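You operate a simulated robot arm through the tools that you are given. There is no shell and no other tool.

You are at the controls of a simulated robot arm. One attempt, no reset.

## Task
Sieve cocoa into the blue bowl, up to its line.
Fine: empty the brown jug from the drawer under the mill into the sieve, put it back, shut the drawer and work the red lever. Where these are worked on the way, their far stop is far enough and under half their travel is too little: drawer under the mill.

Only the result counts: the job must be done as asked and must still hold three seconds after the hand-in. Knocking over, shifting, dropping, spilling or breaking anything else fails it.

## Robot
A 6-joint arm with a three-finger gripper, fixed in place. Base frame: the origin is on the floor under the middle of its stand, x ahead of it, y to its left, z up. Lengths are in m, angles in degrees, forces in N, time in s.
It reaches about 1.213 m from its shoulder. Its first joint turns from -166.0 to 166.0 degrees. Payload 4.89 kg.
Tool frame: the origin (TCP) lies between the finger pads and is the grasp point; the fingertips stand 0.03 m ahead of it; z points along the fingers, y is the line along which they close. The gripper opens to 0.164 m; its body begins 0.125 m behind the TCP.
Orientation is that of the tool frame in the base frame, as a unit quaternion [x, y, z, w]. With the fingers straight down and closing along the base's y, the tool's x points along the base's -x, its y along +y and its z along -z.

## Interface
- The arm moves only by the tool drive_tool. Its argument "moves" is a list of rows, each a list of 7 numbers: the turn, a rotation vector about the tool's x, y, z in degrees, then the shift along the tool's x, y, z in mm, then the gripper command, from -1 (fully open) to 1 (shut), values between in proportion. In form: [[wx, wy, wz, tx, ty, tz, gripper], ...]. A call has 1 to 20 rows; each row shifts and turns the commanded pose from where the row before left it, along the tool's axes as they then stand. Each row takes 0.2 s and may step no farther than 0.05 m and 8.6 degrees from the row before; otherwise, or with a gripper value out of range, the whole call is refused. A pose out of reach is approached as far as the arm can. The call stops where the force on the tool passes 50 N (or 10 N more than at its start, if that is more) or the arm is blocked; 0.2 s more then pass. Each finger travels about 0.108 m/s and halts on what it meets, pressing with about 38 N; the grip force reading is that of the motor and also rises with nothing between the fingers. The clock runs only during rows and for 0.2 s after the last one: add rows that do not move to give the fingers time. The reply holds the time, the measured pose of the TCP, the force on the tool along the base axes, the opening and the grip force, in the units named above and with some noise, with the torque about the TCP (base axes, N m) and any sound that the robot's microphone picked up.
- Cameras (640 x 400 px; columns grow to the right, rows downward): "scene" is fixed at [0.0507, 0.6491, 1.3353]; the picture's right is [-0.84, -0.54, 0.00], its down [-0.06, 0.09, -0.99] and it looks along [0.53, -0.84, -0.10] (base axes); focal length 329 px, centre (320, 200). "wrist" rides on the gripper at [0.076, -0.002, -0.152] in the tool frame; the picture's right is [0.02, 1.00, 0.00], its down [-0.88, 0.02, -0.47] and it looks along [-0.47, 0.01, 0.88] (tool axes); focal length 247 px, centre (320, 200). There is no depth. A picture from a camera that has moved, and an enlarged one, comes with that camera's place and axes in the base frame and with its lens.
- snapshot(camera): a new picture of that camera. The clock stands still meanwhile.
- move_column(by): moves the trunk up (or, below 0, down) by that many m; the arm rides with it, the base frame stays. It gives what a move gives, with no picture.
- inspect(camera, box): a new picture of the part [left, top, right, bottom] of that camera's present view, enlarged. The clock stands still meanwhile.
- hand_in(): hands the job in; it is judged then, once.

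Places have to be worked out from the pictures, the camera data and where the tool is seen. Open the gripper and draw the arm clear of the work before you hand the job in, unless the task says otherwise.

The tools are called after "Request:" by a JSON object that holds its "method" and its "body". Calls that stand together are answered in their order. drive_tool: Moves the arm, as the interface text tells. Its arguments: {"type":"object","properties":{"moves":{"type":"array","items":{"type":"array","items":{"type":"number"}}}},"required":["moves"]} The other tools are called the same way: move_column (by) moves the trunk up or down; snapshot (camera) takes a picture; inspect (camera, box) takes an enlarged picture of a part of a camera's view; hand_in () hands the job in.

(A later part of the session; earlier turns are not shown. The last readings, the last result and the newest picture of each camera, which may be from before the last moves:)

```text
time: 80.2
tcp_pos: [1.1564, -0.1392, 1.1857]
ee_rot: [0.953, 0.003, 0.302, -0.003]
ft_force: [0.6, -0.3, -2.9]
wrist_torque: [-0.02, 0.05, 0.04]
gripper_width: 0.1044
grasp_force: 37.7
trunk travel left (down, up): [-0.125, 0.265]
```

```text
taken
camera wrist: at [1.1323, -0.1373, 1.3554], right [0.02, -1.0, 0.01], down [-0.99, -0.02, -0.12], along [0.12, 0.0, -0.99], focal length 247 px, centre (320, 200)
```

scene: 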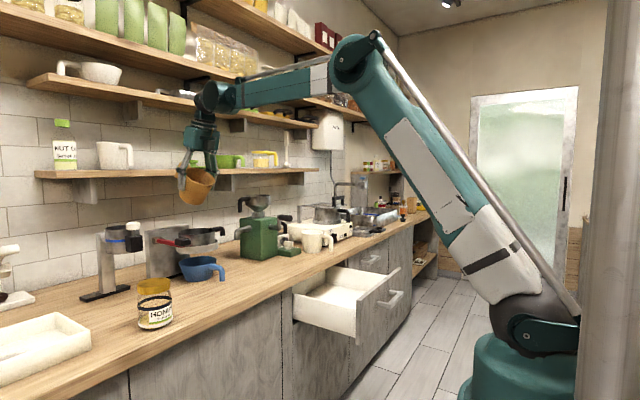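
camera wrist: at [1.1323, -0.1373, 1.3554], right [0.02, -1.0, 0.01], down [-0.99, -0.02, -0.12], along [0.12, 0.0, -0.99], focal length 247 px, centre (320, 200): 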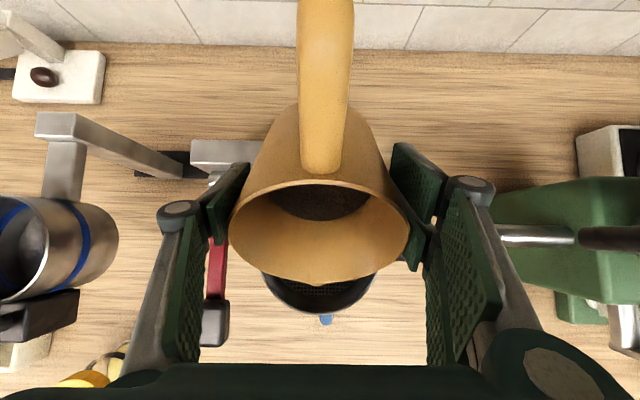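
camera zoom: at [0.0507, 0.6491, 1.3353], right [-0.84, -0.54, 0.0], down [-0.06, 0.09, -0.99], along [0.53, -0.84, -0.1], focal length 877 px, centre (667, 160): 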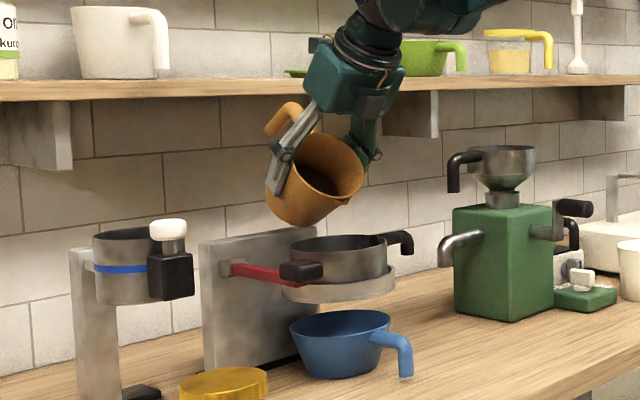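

Lip is over the sieve (x≈1.09, 4–5 cm inside the near rim). Continue tilting to 75°.

Request:
{"method": "drive_tool", "body": {"moves": [[0, 2.5, 0, -0.5, 0, 0.25, 1], [0, 2.5, 0, -0.5, 0, 0.25, 1], [0, 2.5, 0, -0.2, 0, -0.6, 1], [0, 2.5, 0, -0.2, 0, -0.6, 1], [0, 2.5, 0, -0.8, 0, -0.7, 1], [0, 2.5, 0, -0.8, 0, -0.7, 1], [0, 2.5, 0, -1.15, 0, -1.05, 1], [0, 2.5, 0, -1.15, 0, -1.05, 1]]}}

Request:
{"method": "inspect", "body": {"camera": "scene", "box": [110, 140, 270, 290]}}

Request:
{"method": "snapshot", "body": {"camera": "wrist"}}

```text
time: 82.0
tcp_pos: [1.1498, -0.1391, 1.1845]
ee_rot: [0.887, 0.002, 0.462, -0.004]
ft_force: [-0.1, 0.6, -3.0]
wrist_torque: [0.01, 0.03, -0.04]
gripper_width: 0.1046
grasp_force: 38.0
trunk travel left (down, up): [-0.125, 0.265]
```

```text
2.67 times, centred on (190, 215) of scene
camera zoom: at [0.0507, 0.6491, 1.3353], right [-0.84, -0.54, 0.0], down [-0.06, 0.09, -0.99], along [0.53, -0.84, -0.1], focal length 877 px, centre (667, 160)
```

zoom: 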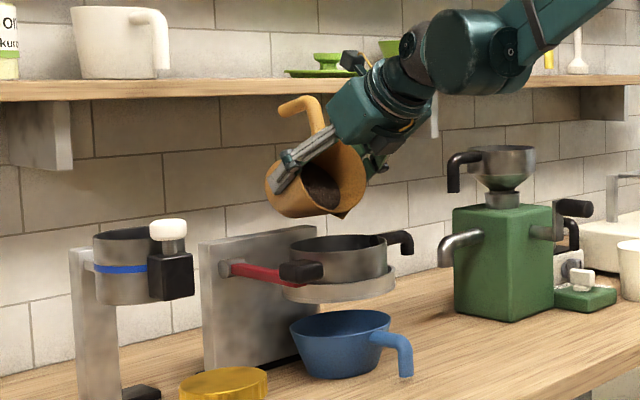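

```text
taken
camera wrist: at [1.0688, -0.138, 1.3359], right [0.02, -1.0, 0.01], down [-0.89, -0.02, -0.45], along [0.45, 0.0, -0.89], focal length 247 px, centre (320, 200)
```

wrist: 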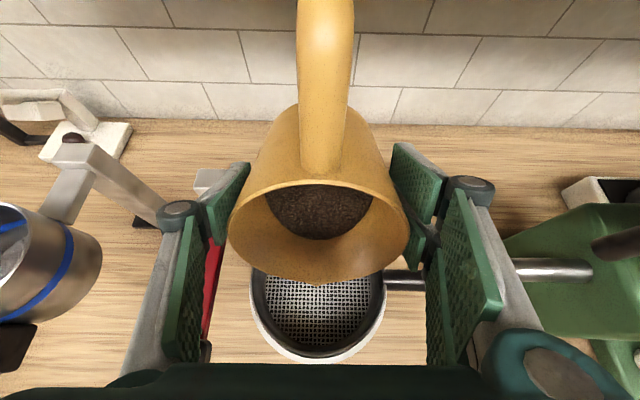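

The cocoa is shifting toward the lip, which is right over the mesh. Continue slowly toward 95°.

Request:
{"method": "drive_tool", "body": {"moves": [[0, 2.5, 0, -0.9, 0, -1.45, 1], [0, 2.5, 0, -0.9, 0, -1.45, 1], [0, 2.5, 0, -0.1, 0, -1.85, 1], [0, 2.5, 0, -0.1, 0, -1.85, 1]]}}

Request:
{"method": "inspect", "body": {"camera": "scene", "box": [110, 140, 270, 290]}}

Request:
{"method": "snapshot", "body": {"camera": "wrist"}}

```text
time: 83.0
tcp_pos: [1.143, -0.1394, 1.187]
ee_rot: [0.843, 0.001, 0.538, -0.003]
ft_force: [0.4, 0.8, -2.7]
wrist_torque: [0.01, 0.01, -0.03]
gripper_width: 0.1048
grasp_force: 37.6
trunk travel left (down, up): [-0.125, 0.265]
```

```text
2.67 times, centred on (190, 215) of scene
camera zoom: at [0.0507, 0.6491, 1.3353], right [-0.84, -0.54, 0.0], down [-0.06, 0.09, -0.99], along [0.53, -0.84, -0.1], focal length 877 px, centre (667, 160)
```

zoom: 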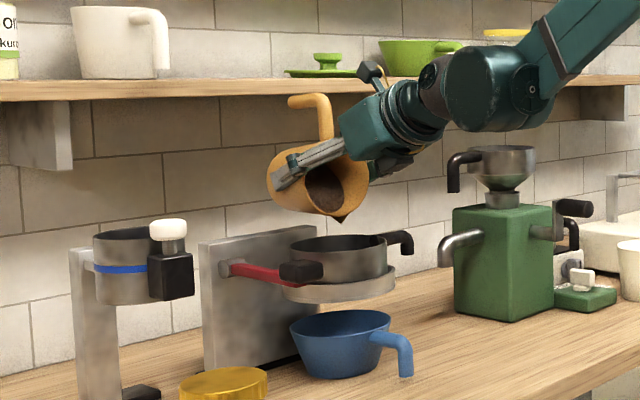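

```text
taken
camera wrist: at [1.0375, -0.139, 1.3218], right [0.02, -1.0, 0.01], down [-0.8, -0.02, -0.6], along [0.6, 0.0, -0.8], focal length 247 px, centre (320, 200)
```

wrist: 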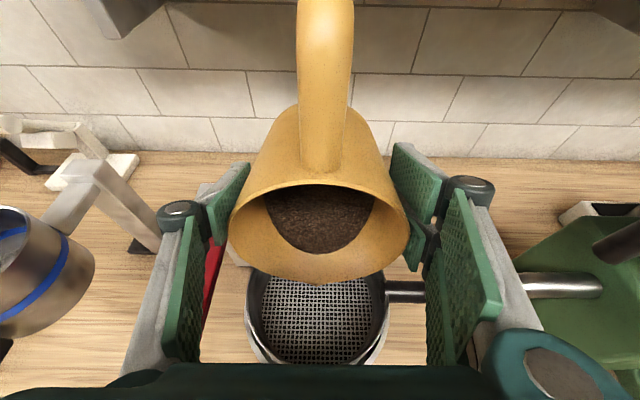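

No flow yet at 85°. Continue tilting in small steps.

Request:
{"method": "drive_tool", "body": {"moves": [[0, 2.5, 0, -0.1, 0, -1.95, 1], [0, 2.5, 0, -0.1, 0, -1.95, 1], [0, 2.5, 0, 0.15, 0, -2.4, 1], [0, 2.5, 0, 0.15, 0, -2.4, 1]]}}

Request:
{"method": "inspect", "body": {"camera": "scene", "box": [110, 140, 270, 290]}}

Request:
{"method": "snapshot", "body": {"camera": "wrist"}}

```text
time: 84.0
tcp_pos: [1.1351, -0.1408, 1.189]
ee_rot: [0.793, 0.001, 0.61, -0.003]
ft_force: [-0.3, 0.6, -2.0]
wrist_torque: [0.0, 0.05, 0.02]
gripper_width: 0.1047
grasp_force: 38.5
trunk travel left (down, up): [-0.125, 0.265]
```

```text
2.67 times, centred on (190, 215) of scene
camera zoom: at [0.0507, 0.6491, 1.3353], right [-0.84, -0.54, 0.0], down [-0.06, 0.09, -0.99], along [0.53, -0.84, -0.1], focal length 877 px, centre (667, 160)
```

zoom: 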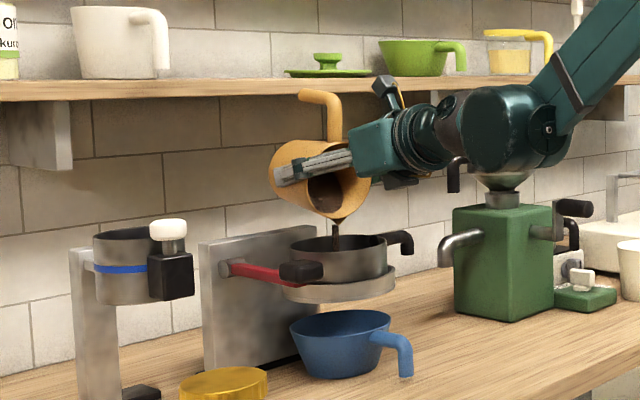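

```text
taken
camera wrist: at [1.008, -0.1384, 1.3044], right [0.01, -1.0, 0.02], down [-0.68, -0.02, -0.73], along [0.73, 0.0, -0.68], focal length 247 px, centre (320, 200)
```

wrist: 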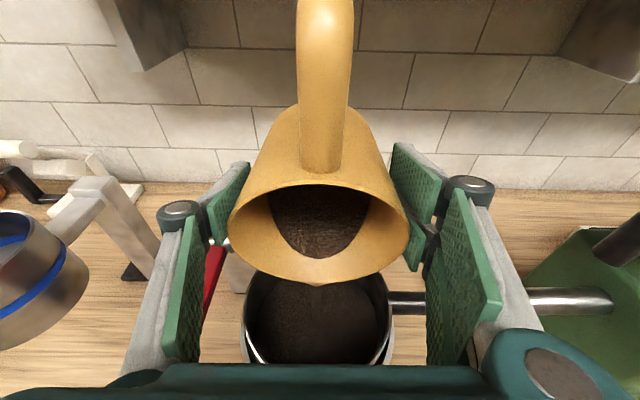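

Cocoa is pouring straight into the sieve. Hold here a second, then continue tilting to empty the jug.

Request:
{"method": "drive_tool", "body": {"moves": [[0, 0, 0, 0, 0, 0, 1], [0, 0, 0, 0, 0, 0, 1], [0, 0, 0, 0, 0, 0, 1], [0, 0, 0, 0, 0, 0, 1], [0, 0, 0, 0, 0, 0, 1]]}}

Request:
{"method": "snapshot", "body": {"camera": "wrist"}}

Request:
{"method": "inspect", "body": {"camera": "scene", "box": [110, 140, 270, 290]}}

```text
time: 85.2
tcp_pos: [1.1355, -0.1396, 1.1911]
ee_rot: [0.793, 0.002, 0.609, -0.004]
ft_force: [0.1, 0.8, -1.4]
wrist_torque: [0.02, -0.01, -0.01]
gripper_width: 0.1047
grasp_force: 37.6
trunk travel left (down, up): [-0.125, 0.265]
```

```text
taken
camera wrist: at [1.0082, -0.1385, 1.3043], right [0.01, -1.0, 0.02], down [-0.68, -0.02, -0.73], along [0.73, 0.0, -0.68], focal length 247 px, centre (320, 200)
```

wrist: 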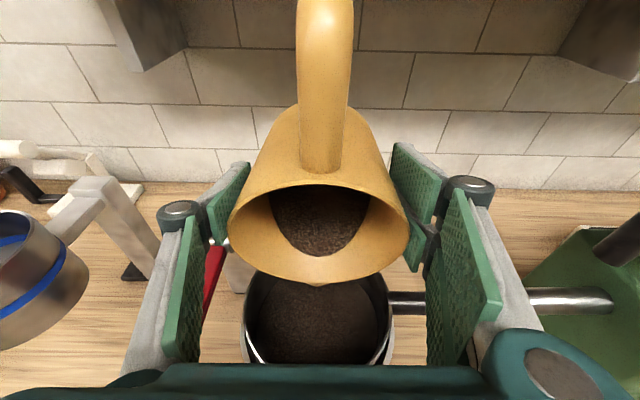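

```text
2.67 times, centred on (190, 215) of scene
camera zoom: at [0.0507, 0.6491, 1.3353], right [-0.84, -0.54, 0.0], down [-0.06, 0.09, -0.99], along [0.53, -0.84, -0.1], focal length 877 px, centre (667, 160)
```

zoom: 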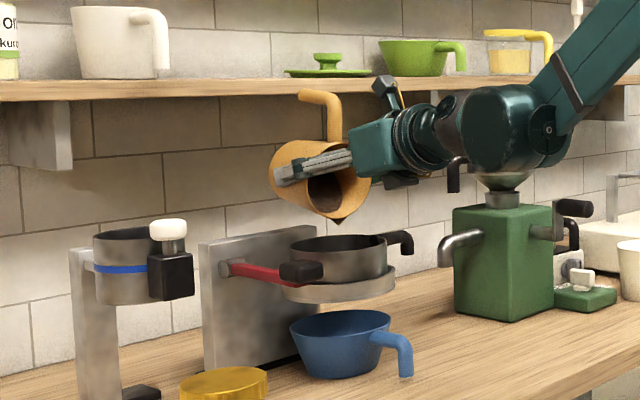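

Flow paused at this tilt; the load has dropped. Continue tilting to ~115°.

Request:
{"method": "drive_tool", "body": {"moves": [[0, 2.5, 0, 0.1, 0, -2.4, 1], [0, 0, 0, 0, 0, 0, 1], [0, 2.5, 0, 0.1, 0, -2.4, 1], [0, 0, 0, 0, 0, 0, 1], [0, 2.5, 0, 0.55, 0, -2.55, 1], [0, 0, 0, 0, 0, 0, 1], [0, 2.5, 0, 0.55, 0, -2.55, 1], [0, 0, 0, 0, 0, 0, 1], [0, 2.5, 0, 0.5, 0, -2.5, 1], [0, 0, 0, 0, 0, 0, 1], [0, 2.5, 0, 0.5, 0, -2.5, 1], [0, 0, 0, 0, 0, 0, 1], [0, 2.5, 0, 0.45, 0, -3, 1], [0, 0, 0, 0, 0, 0, 1], [0, 2.5, 0, 0.45, 0, -3, 1], [0, 0, 0, 0, 0, 0, 1]]}}

Request:
{"method": "snapshot", "body": {"camera": "wrist"}}

Request:
{"method": "inspect", "body": {"camera": "scene", "box": [110, 140, 270, 290]}}

```text
time: 88.6
tcp_pos: [1.1142, -0.1391, 1.1951]
ee_rot: [0.675, 0.001, 0.738, -0.004]
ft_force: [0.4, 0.1, -0.9]
wrist_torque: [-0.03, -0.01, -0.02]
gripper_width: 0.1052
grasp_force: 37.7
trunk travel left (down, up): [-0.125, 0.265]
```

```text
taken
camera wrist: at [0.9563, -0.1385, 1.2591], right [0.0, -1.0, 0.02], down [-0.39, -0.02, -0.92], along [0.92, 0.0, -0.39], focal length 247 px, centre (320, 200)
```

wrist: 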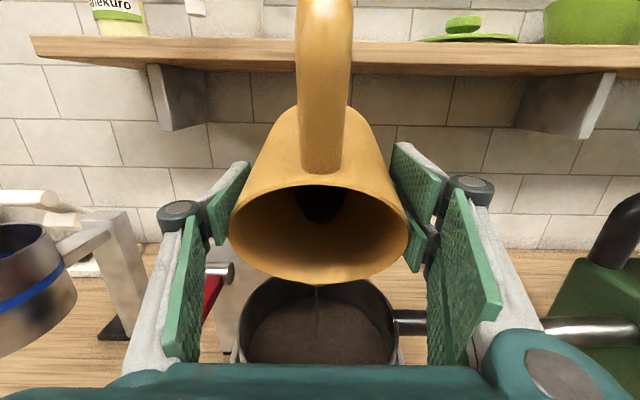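

```text
2.67 times, centred on (190, 215) of scene
camera zoom: at [0.0507, 0.6491, 1.3353], right [-0.84, -0.54, 0.0], down [-0.06, 0.09, -0.99], along [0.53, -0.84, -0.1], focal length 877 px, centre (667, 160)
```

zoom: 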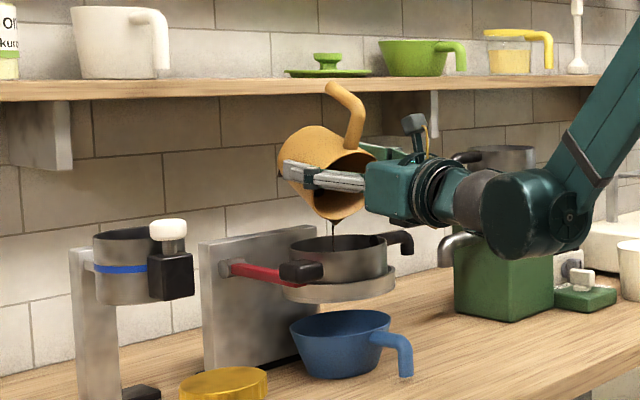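

Nearly empty, with a thin stream still falling into the sieve. Continue to ~135° and hold to empty fully.

Request:
{"method": "drive_tool", "body": {"moves": [[0, 2.5, 0, 0.45, 0, -3.05, 1], [0, 2.5, 0, 0.45, 0, -3.05, 1], [0, 0, 0, 0, 0, 0, 1], [0, 2.5, 0, 0.45, 0, -3, 1], [0, 2.5, 0, 0.45, 0, -3, 1], [0, 0, 0, 0, 0, 0, 1], [0, 2.5, 0, 0.45, 0, -3.05, 1], [0, 2.5, 0, 0.45, 0, -3.05, 1], [0, 0, 0, 0, 0, 0, 1], [0, 2.5, 0, 0.5, 0, -3, 1], [0, 2.5, 0, 0.5, 0, -3, 1], [0, 0, 0, 0, 0, 0, 1], [0, 0, 0, 0, 0, 0, 1], [0, 0, 0, 0, 0, 0, 1], [0, 0, 0, 0, 0, 0, 1], [0, 0, 0, 0, 0, 0, 1], [0, 0, 0, 0, 0, 0, 1]]}}

Request:
{"method": "snapshot", "body": {"camera": "wrist"}}

Request:
{"method": "inspect", "body": {"camera": "scene", "box": [110, 140, 270, 290]}}

```text
time: 92.2
tcp_pos: [1.0899, -0.1386, 1.1938]
ee_rot: [0.537, -0.001, 0.844, -0.003]
ft_force: [0.7, 0.0, -1.3]
wrist_torque: [-0.02, 0.03, 0.01]
gripper_width: 0.1054
grasp_force: 38.1
trunk travel left (down, up): [-0.125, 0.265]
```

```text
taken
camera wrist: at [0.9203, -0.1383, 1.199], right [0.0, -1.0, 0.02], down [-0.06, -0.01, -1.0], along [1.0, 0.0, -0.06], focal length 247 px, centre (320, 200)
```

wrist: 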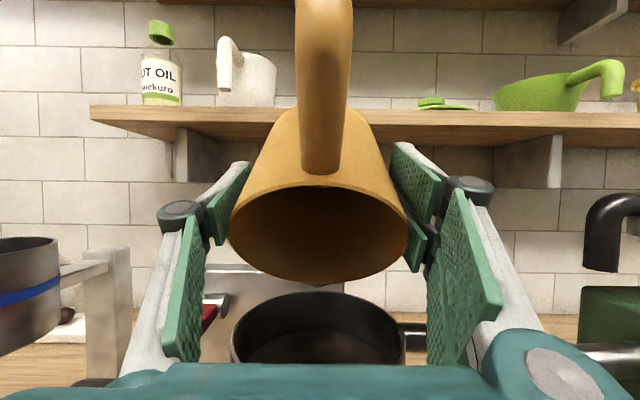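

```text
2.67 times, centred on (190, 215) of scene
camera zoom: at [0.0507, 0.6491, 1.3353], right [-0.84, -0.54, 0.0], down [-0.06, 0.09, -0.99], along [0.53, -0.84, -0.1], focal length 877 px, centre (667, 160)
```

zoom: 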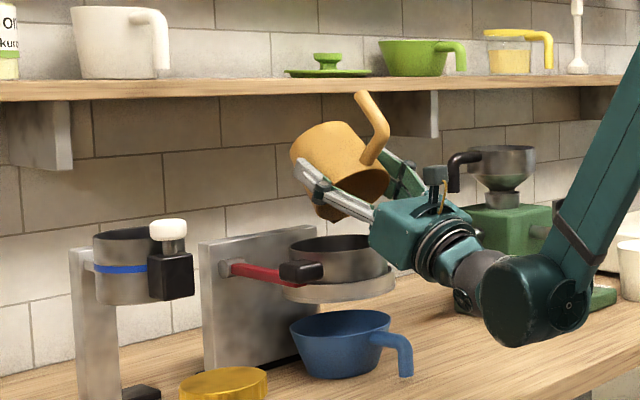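

The stream has ceased. Check the inside of the jug up close.

Request:
{"method": "inspect", "body": {"camera": "wrist", "box": [220, 160, 420, 380]}}

Request:
{"method": "inspect", "body": {"camera": "scene", "box": [170, 170, 230, 270]}}

```text
1.82 times, centred on (320, 270) of wrist
camera zoom: at [0.9203, -0.1383, 1.199], right [0.0, -1.0, 0.02], down [-0.06, -0.01, -1.0], along [1.0, 0.0, -0.06], focal length 449 px, centre (320, 73)
```

zoom: 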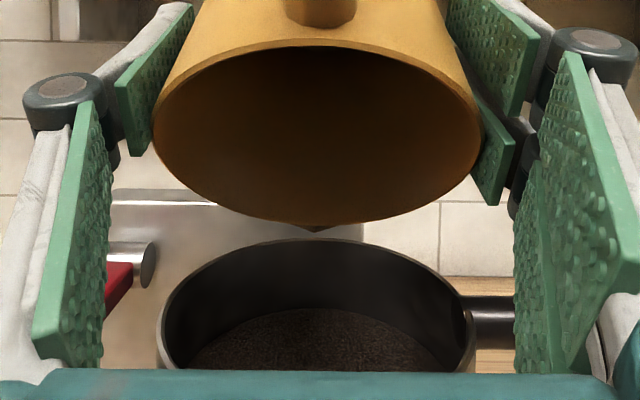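

```text
4.00 times, centred on (200, 220) of scene
camera zoom: at [0.0507, 0.6491, 1.3353], right [-0.84, -0.54, 0.0], down [-0.06, 0.09, -0.99], along [0.53, -0.84, -0.1], focal length 1315 px, centre (800, 120)
```

zoom: 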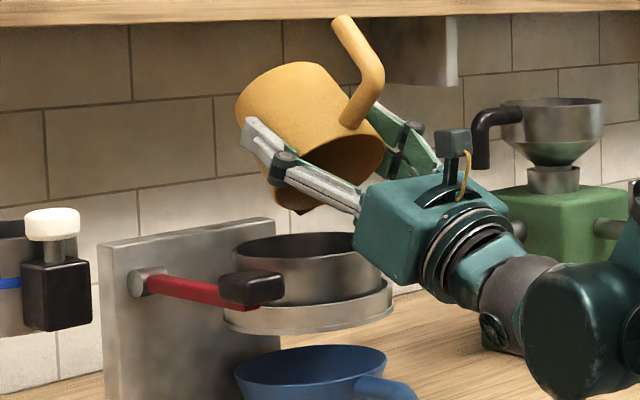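

The jug is empty (only bare brown inside) and the sieve holds the cocoa. Tilt back along the same path with the lip over the sieve.

Request:
{"method": "drive_tool", "body": {"moves": [[0, -5, 0, -1.0, 0, 6.0, 1], [0, -5, 0, -0.9, 0, 6.1, 1], [0, -5, 0, -0.9, 0, 6.0, 1], [0, -5, 0, -0.9, 0, 6.1, 1], [0, -5, 0, -0.9, 0, 6.0, 1], [0, -5, 0, -1.0, 0, 5.0, 1], [0, -5, 0, -1.1, 0, 5.1, 1], [0, -5, 0, -0.2, 0, 4.8, 1], [0, -5, 0, -0.3, 0, 4.8, 1], [0, -5, 0, 0.2, 0, 3.9, 1], [0, -5, 0, 0.2, 0, 3.7, 1], [0, -5, 0, 1.8, 0, 2.9, 1], [0, -5, 0, 2.3, 0, 2.1, 1], [0, -5, 0, 1.6, 0, 1.4, 1], [0, -5, 0, 0.4, 0, 1.2, 1], [0, -5, 0, 1.0, 0, -0.5, 1], [0, -5, 0, 1.8, 0, -1.6, 1], [0, -5, 0, 1.7, 0, -1.7, 1], [0, -5, 0, 1.7, 0, -2.6, 1], [0, -5, 0, 0.9, 0, -2.7, 1]]}}

Request:
{"method": "snapshot", "body": {"camera": "wrist"}}

Request:
{"method": "snapshot", "body": {"camera": "scene"}}

```text
time: 96.4
tcp_pos: [1.157, -0.1381, 1.2019]
ee_rot: [0.991, 0.003, 0.131, -0.004]
ft_force: [-1.3, -0.3, -0.6]
wrist_torque: [0.02, -0.07, -0.01]
gripper_width: 0.1044
grasp_force: 38.0
trunk travel left (down, up): [-0.125, 0.265]
```

```text
taken
camera wrist: at [1.1929, -0.1372, 1.37], right [0.03, -1.0, 0.0], down [-0.97, -0.03, 0.23], along [-0.23, -0.01, -0.97], focal length 247 px, centre (320, 200)
```

wrist: 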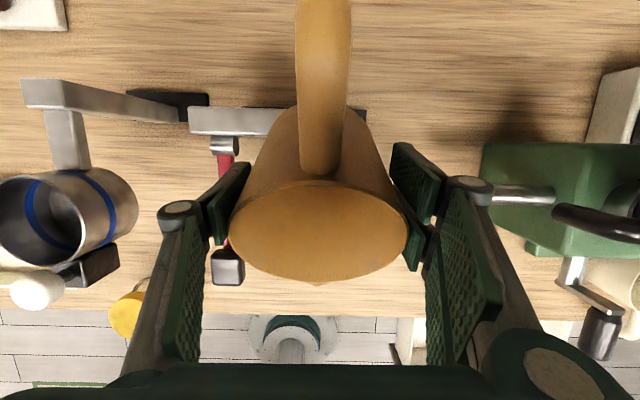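

```text
taken
```

scene: 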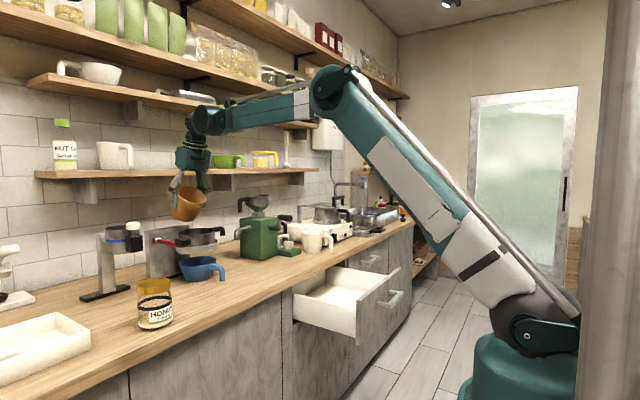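

Jug emptied and back at 35° tilt. Retreat along the same path: back, up, then toward the drawer side.

Request:
{"method": "drive_tool", "body": {"moves": [[0, 0, 0, -19.3, 0, -5.2, 1], [0, 0, 0, -19.3, 0, -5.2, 1], [0, 0, 0, -19.3, 0, -5.2, 1], [0, 0, 0, 6.9, 0, -25.8, 1], [0, 0, 0, 6.9, 0, -25.8, 1], [0, 0, 0, 6.9, 0, -25.8, 1], [0, 0, 0, -23.5, 13.5, -8, 1], [0, 0, 0, -23.5, 13.5, -8, 1], [0, 0, 0, -23.5, 13.5, -8, 1], [0, 0, 0, -23.5, 13.5, -8, 1], [0, 0, 0, -23.5, 13.5, -8, 1], [0, 0, 0, -23.5, 13.5, -8, 1], [0, 0, 0, -23.5, 13.5, -8, 1], [0, 0, 0, -23.5, 13.5, -8, 1], [0, 0, 0, -23.5, 13.5, -8, 1], [0, 0, 0, -23.5, 13.5, -8, 1], [0, 0, 0, -23.5, 13.5, -8, 1], [0, 0, 0, -23.5, 13.5, -8, 1]]}}

Request:
{"method": "drive_tool", "body": {"moves": [[0, -5, 0, 0, 0, 0, 1], [0, -5, 0, 0, 0, 0, 1], [0, -5, 0, 0, 0, 0, 1], [0, -5, 0, 0, 0, 0, 1], [0, -5, 0, 0, 0, 0, 1], [0, -5, 0, 0, 0, 0, 1], [0, -5, 0, 0, 0, 0, 1]]}}

```text
time: 100.2
tcp_pos: [0.8024, -0.3046, 1.301]
ee_rot: [0.991, 0.003, 0.131, -0.003]
ft_force: [1.0, 0.8, -1.7]
wrist_torque: [-0.03, 0.13, -0.01]
gripper_width: 0.1047
grasp_force: 37.8
trunk travel left (down, up): [-0.125, 0.265]
```

```text
time: 101.8
tcp_pos: [0.8009, -0.3021, 1.3014]
ee_rot: [0.985, 0.003, -0.174, -0.002]
ft_force: [-1.2, 0.2, -0.5]
wrist_torque: [-0.01, -0.22, 0.01]
gripper_width: 0.1043
grasp_force: 38.1
trunk travel left (down, up): [-0.125, 0.265]
```

Now yaw back by +90° keeping the jug upright, then carry it above the drawer.

Request:
{"method": "drive_tool", "body": {"moves": [[-1.71, 0, -4.7, 0, 0, 0, 1], [-1.71, 0, -4.7, 0, 0, 0, 1], [-1.71, 0, -4.7, 0, 0, 0, 1], [-1.71, 0, -4.7, 0, 0, 0, 1], [-1.71, 0, -4.7, 0, 0, 0, 1], [-1.71, 0, -4.7, 0, 0, 0, 1], [-1.71, 0, -4.7, 0, 0, 0, 1], [-1.71, 0, -4.7, 0, 0, 0, 1], [-1.71, 0, -4.7, 0, 0, 0, 1], [-1.71, 0, -4.7, 0, 0, 0, 1], [-1.71, 0, -4.7, 0, 0, 0, 1], [-1.71, 0, -4.7, 0, 0, 0, 1], [-1.71, 0, -4.7, 0, 0, 0, 1], [-1.71, 0, -4.7, 0, 0, 0, 1], [-1.71, 0, -4.7, 0, 0, 0, 1], [-1.71, 0, -4.7, 0, 0, 0, 1], [-1.71, 0, -4.7, 0, 0, 0, 1], [-1.71, 0, -4.7, 0, 0, 0, 1]]}}

Request:
{"method": "drive_tool", "body": {"moves": [[0, 0, 0, -18.97, -8.86, 14.39, 1], [0, 0, 0, -18.97, -8.86, 14.39, 1], [0, 0, 0, -18.97, -8.86, 14.39, 1], [0, 0, 0, -18.97, -8.86, 14.39, 1], [0, 0, 0, -18.97, -8.86, 14.39, 1], [0, 0, 0, -18.97, -8.86, 14.39, 1], [0, 0, 0, -18.97, -8.86, 14.39, 1], [0, 0, 0, -18.97, -8.86, 14.39, 1], [0, 0, 0, -18.97, -8.86, 14.39, 1], [0, 0, 0, -18.97, -8.86, 14.39, 1], [0, 0, 0, -18.97, -8.86, 14.39, 1], [0, 0, 0, -18.97, -8.86, 14.39, 1], [0, 0, 0, -18.97, -8.86, 14.39, 1], [0, 0, 0, -18.97, -8.86, 14.39, 1], [0, 0, 0, -18.97, -8.86, 14.39, 1]]}}

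Request:
{"method": "snapshot", "body": {"camera": "wrist"}}

Request:
{"method": "snapshot", "body": {"camera": "scene"}}

```text
time: 105.6
tcp_pos: [0.8021, -0.3032, 1.3007]
ee_rot: [0.694, 0.7, -0.12, 0.121]
ft_force: [1.8, -0.1, -2.6]
wrist_torque: [0.02, 0.06, -0.01]
gripper_width: 0.1045
grasp_force: 38.7
trunk travel left (down, up): [-0.125, 0.265]
```

```text
time: 108.8
tcp_pos: [0.673, -0.6465, 1.1951]
ee_rot: [0.694, 0.699, -0.122, 0.122]
ft_force: [-0.5, 1.1, -2.0]
wrist_torque: [-0.15, 0.08, -0.03]
gripper_width: 0.1043
grasp_force: 38.1
trunk travel left (down, up): [-0.125, 0.265]
```

```text
taken
camera wrist: at [0.6704, -0.5222, 1.3133], right [1.0, 0.03, -0.01], down [0.02, -0.67, 0.74], along [0.02, -0.74, -0.67], focal length 247 px, centre (320, 200)
```

wrist: 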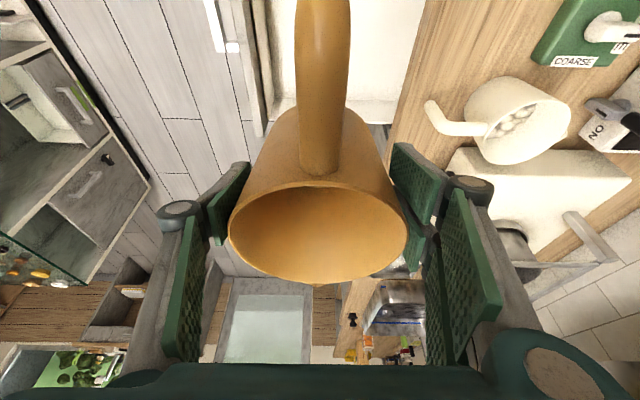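

```text
taken
```

scene: 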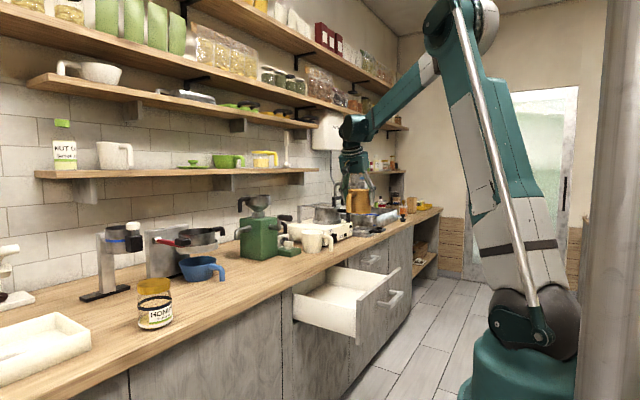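

The jug is upright and unchanged in the grip. Lower it into the drawer to just above its original height.

Request:
{"method": "drive_tool", "body": {"moves": [[0, 0, 0, 9.9, -0.2, 26.4, 1], [0, 0, 0, 9.9, -0.2, 26.4, 1], [0, 0, 0, 9.9, -0.2, 26.4, 1], [0, 0, 0, 9.9, -0.2, 26.4, 1], [0, 0, 0, 9.9, -0.2, 26.4, 1], [0, 0, 0, 9.9, -0.2, 26.4, 1], [0, 0, 0, 9.9, -0.2, 26.4, 1], [0, 0, 0, 9.9, -0.2, 26.4, 1], [0, 0, 0, 9.9, -0.2, 26.4, 1], [0, 0, 0, 9.9, -0.2, 26.4, 1], [0, 0, 0, 9.9, -0.2, 26.4, 1], [0, 0, 0, 9.9, -0.2, 26.4, 1], [0, 0, 0, 9.9, -0.2, 26.4, 1], [0, 0, 0, 9.9, -0.2, 26.4, 1], [0, 0, 0, 0, 0, 0, 1]]}}

Request:
{"method": "inspect", "body": {"camera": "scene", "box": [310, 230, 410, 320]}}

```text
time: 112.0
tcp_pos: [0.6683, -0.6395, 0.7988]
ee_rot: [0.694, 0.699, -0.12, 0.122]
ft_force: [-0.4, 0.3, -1.5]
wrist_torque: [0.02, -0.03, 0.01]
gripper_width: 0.1039
grasp_force: 38.0
trunk travel left (down, up): [-0.125, 0.265]
```

```text
4.44 times, centred on (360, 275) of scene
camera zoom: at [0.0507, 0.6491, 1.3353], right [-0.84, -0.54, 0.0], down [-0.06, 0.09, -0.99], along [0.53, -0.84, -0.1], focal length 1461 px, centre (142, -133)
```

zoom: 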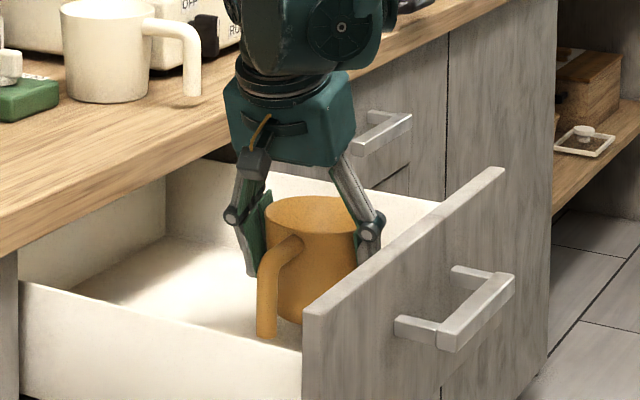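

Hovering ~26 mm above the resting height. Lower in small steps, watching the force for floor contact.

Request:
{"method": "drive_tool", "body": {"moves": [[0, 0, 0, 1.7, 0, 4.7, 1], [0, 0, 0, 1.7, 0, 4.7, 1], [0, 0, 0, 1.7, 0, 4.7, 1], [0, 0, 0, 1.7, 0, 4.7, 1], [0, 0, 0, 0, 0, 0, 1]]}}

Request:
{"method": "drive_tool", "body": {"moves": [[0, 0, 0, 0.7, 0, 1.9, 1], [0, 0, 0, 0.7, 0, 1.9, 1], [0, 0, 0, 0, 0, 0, 1]]}}

Request:
{"method": "inspect", "body": {"camera": "scene", "box": [310, 230, 410, 320]}}

```text
time: 113.2
tcp_pos: [0.6683, -0.639, 0.7794]
ee_rot: [0.694, 0.699, -0.121, 0.122]
ft_force: [1.0, -0.3, -1.6]
wrist_torque: [-0.03, 0.03, 0.0]
gripper_width: 0.1042
grasp_force: 37.8
trunk travel left (down, up): [-0.125, 0.265]
```

```text
time: 114.0
tcp_pos: [0.6665, -0.6411, 0.7745]
ee_rot: [0.695, 0.699, -0.121, 0.122]
ft_force: [0.3, -0.2, -1.8]
wrist_torque: [0.02, 0.01, -0.02]
gripper_width: 0.1044
grasp_force: 38.3
trunk travel left (down, up): [-0.125, 0.265]
```

```text
4.44 times, centred on (360, 275) of scene
camera zoom: at [0.0507, 0.6491, 1.3353], right [-0.84, -0.54, 0.0], down [-0.06, 0.09, -0.99], along [0.53, -0.84, -0.1], focal length 1461 px, centre (142, -133)
```

zoom: 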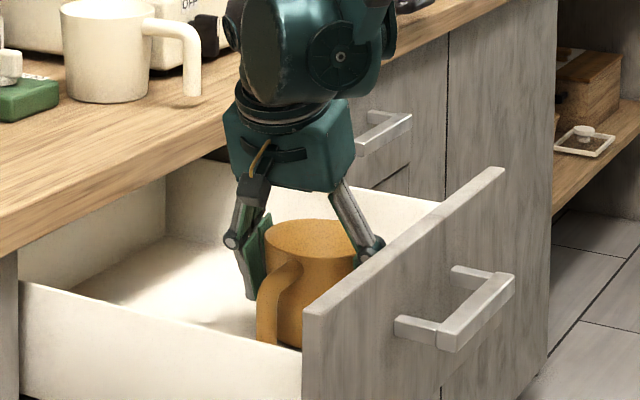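

Still carrying its weight, nearly at the floor. Continue in ~1.5 mm steps until contact.

Request:
{"method": "drive_tool", "body": {"moves": [[0, 0, 0, 0.5, 0, 1.4, 1], [0, 0, 0, 0.5, 0, 1.4, 1], [0, 0, 0, 0, 0, 0, 1]]}}

Request:
{"method": "drive_tool", "body": {"moves": [[0, 0, 0, 0.5, 0, 1.4, 1], [0, 0, 0, 0, 0, 0, 1]]}}

Request:
{"method": "drive_tool", "body": {"moves": [[0, 0, 0, 0.5, 0, 1.4, 1], [0, 0, 0, 0, 0, 0, 1]]}}

```text
time: 114.8
tcp_pos: [0.6689, -0.6413, 0.7728]
ee_rot: [0.694, 0.699, -0.121, 0.122]
ft_force: [-0.3, -0.2, 11.2]
wrist_torque: [0.11, 0.47, 0.0]
gripper_width: 0.1044
grasp_force: 37.6
trunk travel left (down, up): [-0.125, 0.265]
```

```text
time: 115.4
tcp_pos: [0.6688, -0.6403, 0.7703]
ee_rot: [0.694, 0.699, -0.121, 0.122]
ft_force: [6.7, -0.3, 17.5]
wrist_torque: [0.2, 0.25, -0.08]
gripper_width: 0.105
grasp_force: 37.8
trunk travel left (down, up): [-0.125, 0.265]
```

```text
time: 116.0
tcp_pos: [0.6683, -0.6402, 0.7684]
ee_rot: [0.694, 0.7, -0.12, 0.123]
ft_force: [5.3, 3.1, 18.0]
wrist_torque: [-0.27, 0.18, 0.04]
gripper_width: 0.1049
grasp_force: 37.7
trunk travel left (down, up): [-0.125, 0.265]
```

The jug rests on the drawer floor. Open the fingers to 123 mm and check that it stands free.

Request:
{"method": "drive_tool", "body": {"moves": [[0, 0, 0, -0.5, 0, -1.4, 1], [0, 0, 0, 0, 0, 0, -0.35], [0, 0, 0, 0, 0, 0, -0.5], [0, 0, 0, 0, 0, 0, -0.5], [0, 0, 0, 0, 0, 0, -0.5]]}}

Request:
{"method": "snapshot", "body": {"camera": "wrist"}}

Request:
{"method": "inspect", "body": {"camera": "scene", "box": [310, 230, 410, 320]}}

```text
time: 117.2
tcp_pos: [0.6686, -0.6392, 0.7696]
ee_rot: [0.694, 0.699, -0.12, 0.122]
ft_force: [0.1, -0.3, 0.7]
wrist_torque: [0.0, -0.01, 0.01]
gripper_width: 0.123
grasp_force: 0.1
trunk travel left (down, up): [-0.125, 0.265]
```

```text
taken
camera wrist: at [0.6667, -0.5163, 0.8886], right [1.0, 0.03, -0.01], down [0.02, -0.67, 0.74], along [0.02, -0.74, -0.67], focal length 247 px, centre (320, 200)
```

wrist: 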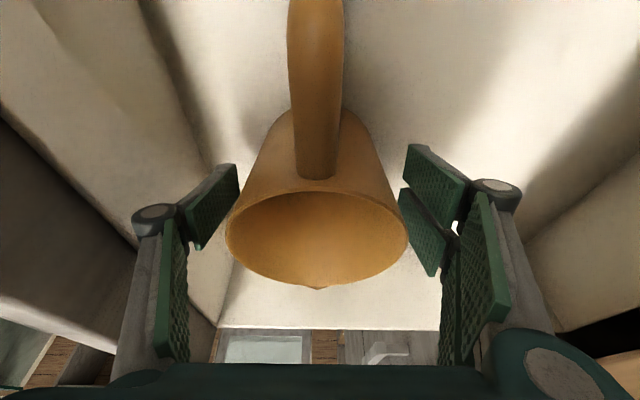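

```text
4.44 times, centred on (360, 275) of scene
camera zoom: at [0.0507, 0.6491, 1.3353], right [-0.84, -0.54, 0.0], down [-0.06, 0.09, -0.99], along [0.53, -0.84, -0.1], focal length 1461 px, centre (142, -133)
```

zoom: 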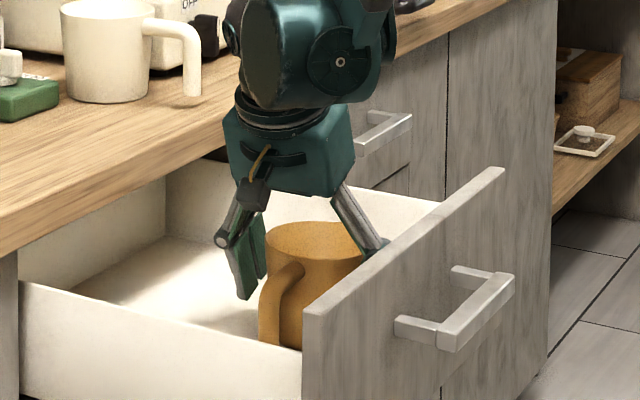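

The jug stands upright and free at its old spot. Withdraw straight up.

Request:
{"method": "drive_tool", "body": {"moves": [[0, 0, 0, -3.4, 0, -9.4, -0.5], [0, 0, 0, -5.1, 0, -14.1, -0.5], [0, 0, 0, -10.2, 0, -28.2, -0.5], [0, 0, 0, -10.2, 0, -28.2, -0.5], [0, 0, 0, -10.2, 0, -28.2, -0.5], [0, 0, 0, -10.2, 0, -28.2, -0.5], [0, 0, 0, -10.2, 0, -28.2, -0.5], [0, 0, 0, -10.2, 0, -28.2, -0.5]]}}

Request:
{"method": "snapshot", "body": {"camera": "wrist"}}

Request:
{"method": "snapshot", "body": {"camera": "scene"}}

```text
time: 119.0
tcp_pos: [0.6676, -0.6413, 0.9737]
ee_rot: [0.694, 0.699, -0.12, 0.121]
ft_force: [0.3, 0.3, 0.0]
wrist_torque: [0.07, 0.12, -0.05]
gripper_width: 0.1231
grasp_force: 0.1
trunk travel left (down, up): [-0.125, 0.265]
```

```text
taken
camera wrist: at [0.6658, -0.517, 1.0919], right [1.0, 0.03, -0.01], down [0.02, -0.67, 0.74], along [0.02, -0.74, -0.67], focal length 247 px, centre (320, 200)
```

wrist: 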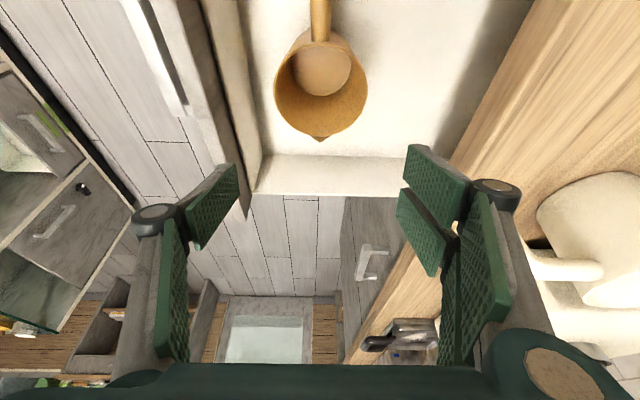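

```text
taken
```

scene: 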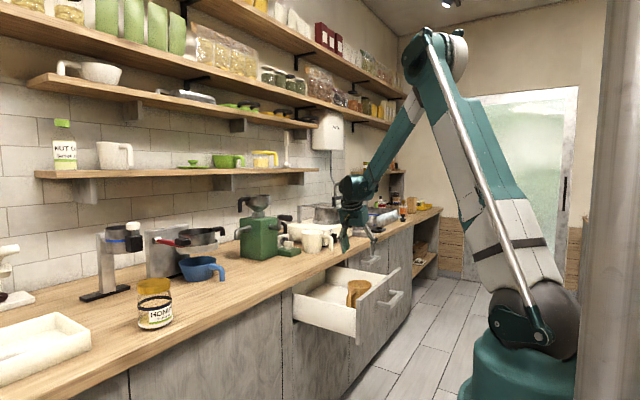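

The jug is empty and standing in the drawer. Next: straighten the tool, close the fingers and move in front of the handle to push the drawer shut.

Request:
{"method": "drive_tool", "body": {"moves": [[0, 5, 0, -10, 0, -27, 0], [0, 5, 0, -7, 0, -28, 0.5], [0, 5, 0, -5, 0, -29, 1], [0, 5, 0, 0, 0, 0, 1], [0, 0, 0, 5.7, -38, 0, 1], [0, 0, 0, 5.7, -38, 0, 1], [0, 0, 0, 5.7, -38, 0, 1], [0, 0, 0, 5.7, -38, 0, 1], [0, 0, 0, 5.7, -38, 0, 1], [0, 0, 0, 5.7, -38, 0, 1], [0, 0, 0, 0, 0, 0, 1]]}}

Request:
{"method": "snapshot", "body": {"camera": "wrist"}}

Request:
{"method": "snapshot", "body": {"camera": "scene"}}

```text
time: 121.4
tcp_pos: [0.4417, -0.6083, 1.0624]
ee_rot: [0.704, 0.71, 0.001, -0.001]
ft_force: [-0.4, 0.8, 0.0]
wrist_torque: [0.0, 0.0, 0.02]
gripper_width: 0.0
grasp_force: 38.1
trunk travel left (down, up): [-0.125, 0.265]
```

```text
taken
camera wrist: at [0.4384, -0.5319, 1.2166], right [1.0, 0.03, 0.0], down [0.02, -0.88, 0.47], along [0.01, -0.47, -0.88], focal length 247 px, centre (320, 200)
```

wrist: 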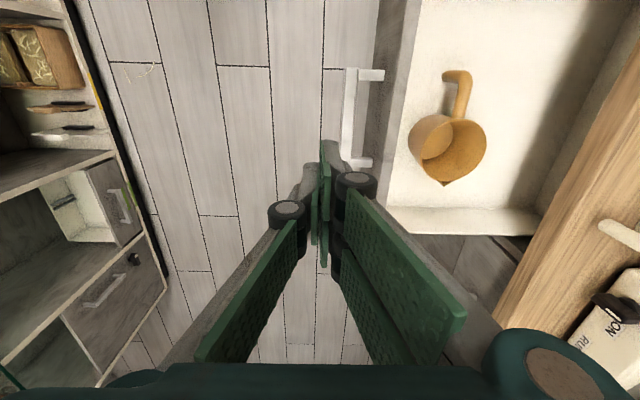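

```text
taken
```

scene: 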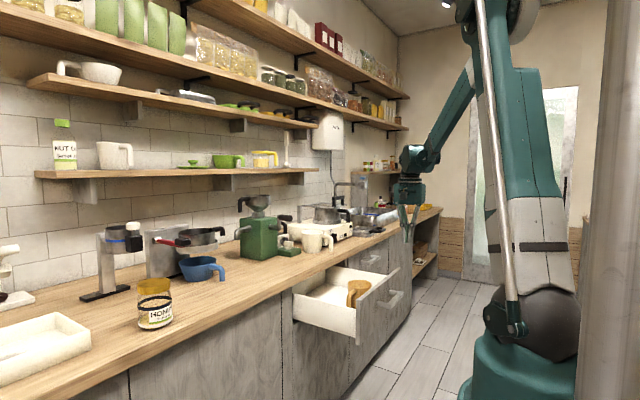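

The bar's front is at x≈0.477; closed fingers are 2 cm in front of it. Descend to handle height.

Request:
{"method": "drive_tool", "body": {"moves": [[0, 0, 0, 0, 0, 42, 1], [0, 0, 0, 0, 0, 42, 1], [0, 0, 0, 0, 0, 42, 1], [0, 0, 0, 0, 0, 42, 1], [0, 0, 0, 0, 0, 42, 1], [0, 0, 0, 0, 0, 42, 1], [0, 0, 0, 0, 0, 0, 1]]}}

Request:
{"method": "inspect", "body": {"camera": "scene", "box": [310, 220, 450, 330]}}

Request:
{"method": "snapshot", "body": {"camera": "wrist"}}

```text
time: 123.0
tcp_pos: [0.4418, -0.6076, 0.8133]
ee_rot: [0.704, 0.71, 0.001, -0.002]
ft_force: [-0.7, -0.3, -0.7]
wrist_torque: [0.02, 0.02, 0.0]
gripper_width: 0.0
grasp_force: 38.7
trunk travel left (down, up): [-0.125, 0.265]
```

```text
3.64 times, centred on (380, 275) of scene
camera zoom: at [0.0507, 0.6491, 1.3353], right [-0.84, -0.54, 0.0], down [-0.06, 0.09, -0.99], along [0.53, -0.84, -0.1], focal length 1196 px, centre (102, -73)
```

zoom: 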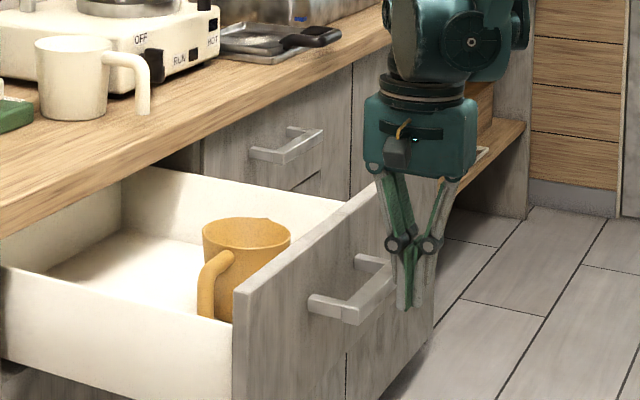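

```text
taken
camera wrist: at [0.4395, -0.532, 0.9666], right [1.0, 0.03, 0.0], down [0.02, -0.88, 0.47], along [0.01, -0.47, -0.88], focal length 247 px, centre (320, 200)
```

wrist: 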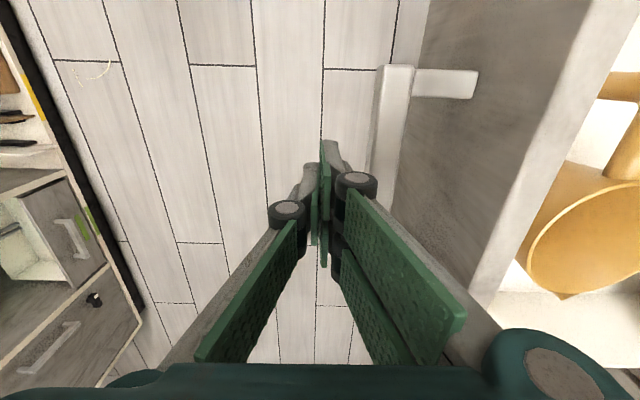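

The fingertips are right in front of the bar. Push slowly along +X.

Request:
{"method": "drive_tool", "body": {"moves": [[0, 0, 0, 0, 8, 0, 1], [0, 0, 0, 0, 6, 0, 1], [0, 0, 0, 0, 6, 0, 1], [0, 0, 0, 0, 8, 0, 1], [0, 0, 0, 0, 10, 0, 1], [0, 0, 0, 0, 12, 0, 1], [0, 0, 0, 0, 12, 0, 1], [0, 0, 0, 0, 12, 0, 1], [0, 0, 0, 0, 12, 0, 1], [0, 0, 0, 0, 12, 0, 1], [0, 0, 0, 0, 12, 0, 1], [0, 0, 0, 0, 10, 0, 1], [0, 0, 0, 0, 8, 0, 1]]}}

Request:
{"method": "inspect", "body": {"camera": "scene", "box": [290, 220, 430, 330]}}

Request:
{"method": "snapshot", "body": {"camera": "wrist"}}

```text
time: 125.8
tcp_pos: [0.5679, -0.6062, 0.8102]
ee_rot: [0.704, 0.71, 0.002, -0.001]
ft_force: [-1.3, -0.2, 0.5]
wrist_torque: [0.01, -0.05, 0.02]
gripper_width: 0.0001
grasp_force: 37.8
trunk travel left (down, up): [-0.125, 0.265]
```

```text
3.64 times, centred on (360, 275) of scene
camera zoom: at [0.0507, 0.6491, 1.3353], right [-0.84, -0.54, 0.0], down [-0.06, 0.09, -0.99], along [0.53, -0.84, -0.1], focal length 1196 px, centre (174, -73)
```

zoom: 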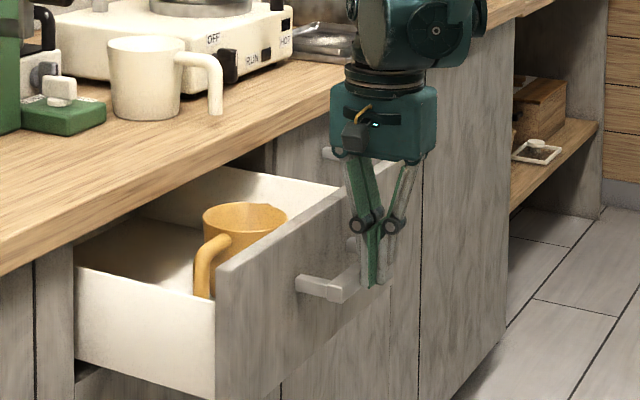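

```text
taken
camera wrist: at [0.5662, -0.5301, 0.9645], right [1.0, 0.03, 0.0], down [0.02, -0.88, 0.47], along [0.01, -0.47, -0.88], focal length 247 px, centre (320, 200)
```

wrist: 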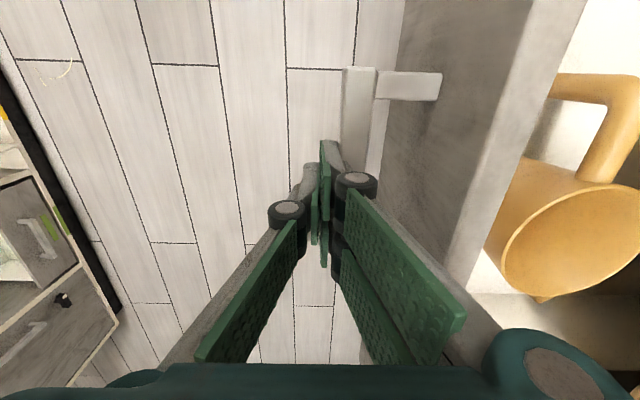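

The drawer is closing smoothly with the jug standing. Push another ~95 mm.

Request:
{"method": "drive_tool", "body": {"moves": [[0, 0, 0, 0, 8, 0, 1], [0, 0, 0, 0, 12, 0, 1], [0, 0, 0, 0, 12, 0, 1], [0, 0, 0, 0, 12, 0, 1], [0, 0, 0, 0, 12, 0, 1], [0, 0, 0, 0, 12, 0, 1], [0, 0, 0, 0, 12, 0, 1], [0, 0, 0, 0, 10, 0, 1], [0, 0, 0, 0, 6, 0, 1]]}}

Request:
{"method": "inspect", "body": {"camera": "scene", "box": [290, 210, 430, 320]}}

Request:
{"method": "snapshot", "body": {"camera": "wrist"}}

```text
time: 127.8
tcp_pos: [0.6646, -0.6065, 0.8107]
ee_rot: [0.705, 0.709, 0.002, -0.001]
ft_force: [-0.4, 0.1, 0.2]
wrist_torque: [0.01, 0.01, 0.0]
gripper_width: 0.0001
grasp_force: 38.0
trunk travel left (down, up): [-0.125, 0.265]
```

```text
3.64 times, centred on (360, 265) of scene
camera zoom: at [0.0507, 0.6491, 1.3353], right [-0.84, -0.54, 0.0], down [-0.06, 0.09, -0.99], along [0.53, -0.84, -0.1], focal length 1196 px, centre (174, -36)
```

zoom: 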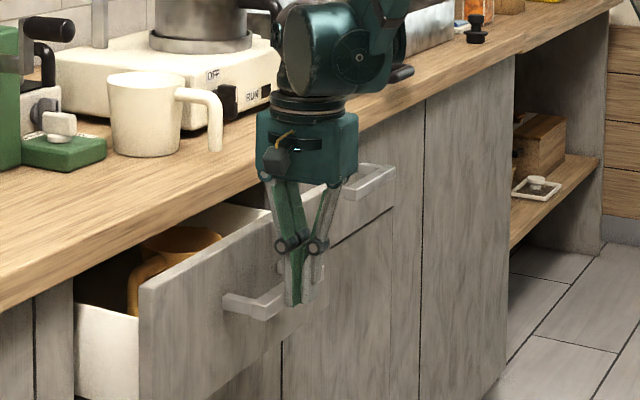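

```text
taken
camera wrist: at [0.6628, -0.5301, 0.9641], right [1.0, 0.03, 0.0], down [0.02, -0.88, 0.47], along [0.01, -0.47, -0.88], focal length 247 px, centre (320, 200)
```

wrist: 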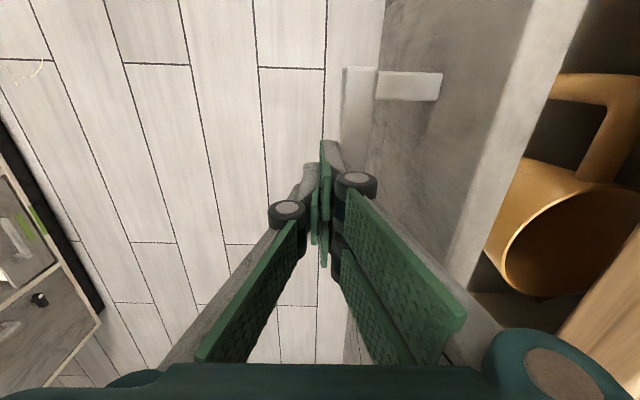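

About 10 cm remain. Back off slightly, pitch the tool by 20° so its upper parts clear the counter edge, and finish pushing.

Request:
{"method": "drive_tool", "body": {"moves": [[0, 0, 0, 0, -12, 0, 1], [-5, 0, 0, 0, 0, 0, 1], [-5, 0, 0, 0, 0, 0, 1], [-5, 0, 0, 0, 0, 0, 1], [-5, 0, 0, 0, 0, 0, 1], [0, 0, 0, 0, 7.5, 2.7, 1], [0, 0, 0, 0, 9.4, 3.4, 1], [0, 0, 0, 0, 9.4, 3.4, 1], [0, 0, 0, 0, 9.4, 3.4, 1], [0, 0, 0, 0, 9.4, 3.4, 1], [0, 0, 0, 0, 9.4, 3.4, 1], [0, 0, 0, 0, 9.4, 3.4, 1], [0, 0, 0, 0, 9.4, 3.4, 1]]}}

Request:
{"method": "inspect", "body": {"camera": "scene", "box": [270, 200, 410, 310]}}

Request:
{"method": "snapshot", "body": {"camera": "wrist"}}

```text
time: 130.6
tcp_pos: [0.7311, -0.6055, 0.8098]
ee_rot: [0.694, 0.698, 0.125, 0.122]
ft_force: [1.0, -0.5, 0.1]
wrist_torque: [0.0, -0.02, 0.02]
gripper_width: 0.0
grasp_force: 37.8
trunk travel left (down, up): [-0.125, 0.265]
```

```text
3.64 times, centred on (340, 255) of scene
camera zoom: at [0.0507, 0.6491, 1.3353], right [-0.84, -0.54, 0.0], down [-0.06, 0.09, -0.99], along [0.53, -0.84, -0.1], focal length 1196 px, centre (247, 0)
```

zoom: 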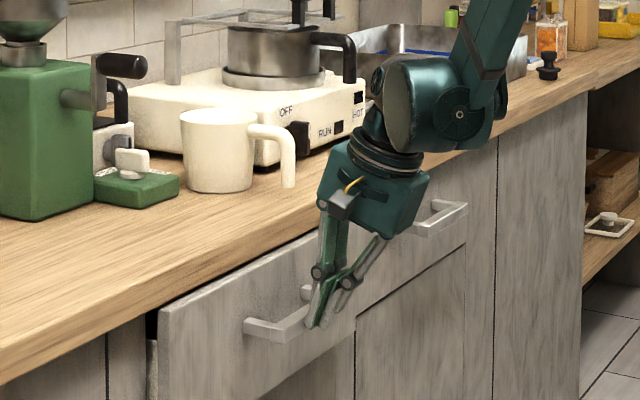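

```text
taken
camera wrist: at [0.6766, -0.5293, 0.9545], right [0.94, 0.03, 0.34], down [-0.14, -0.88, 0.45], along [0.32, -0.47, -0.83], focal length 247 px, centre (320, 200)
```

wrist: 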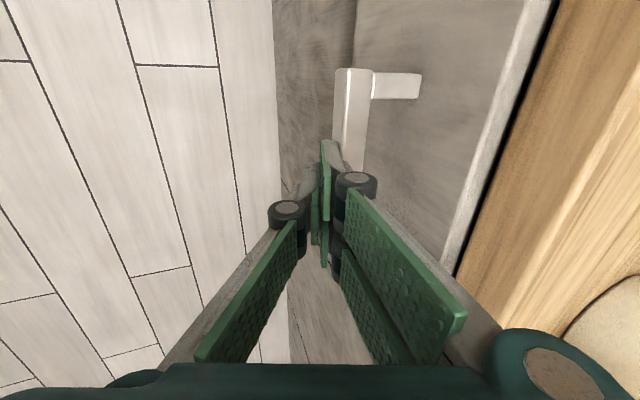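

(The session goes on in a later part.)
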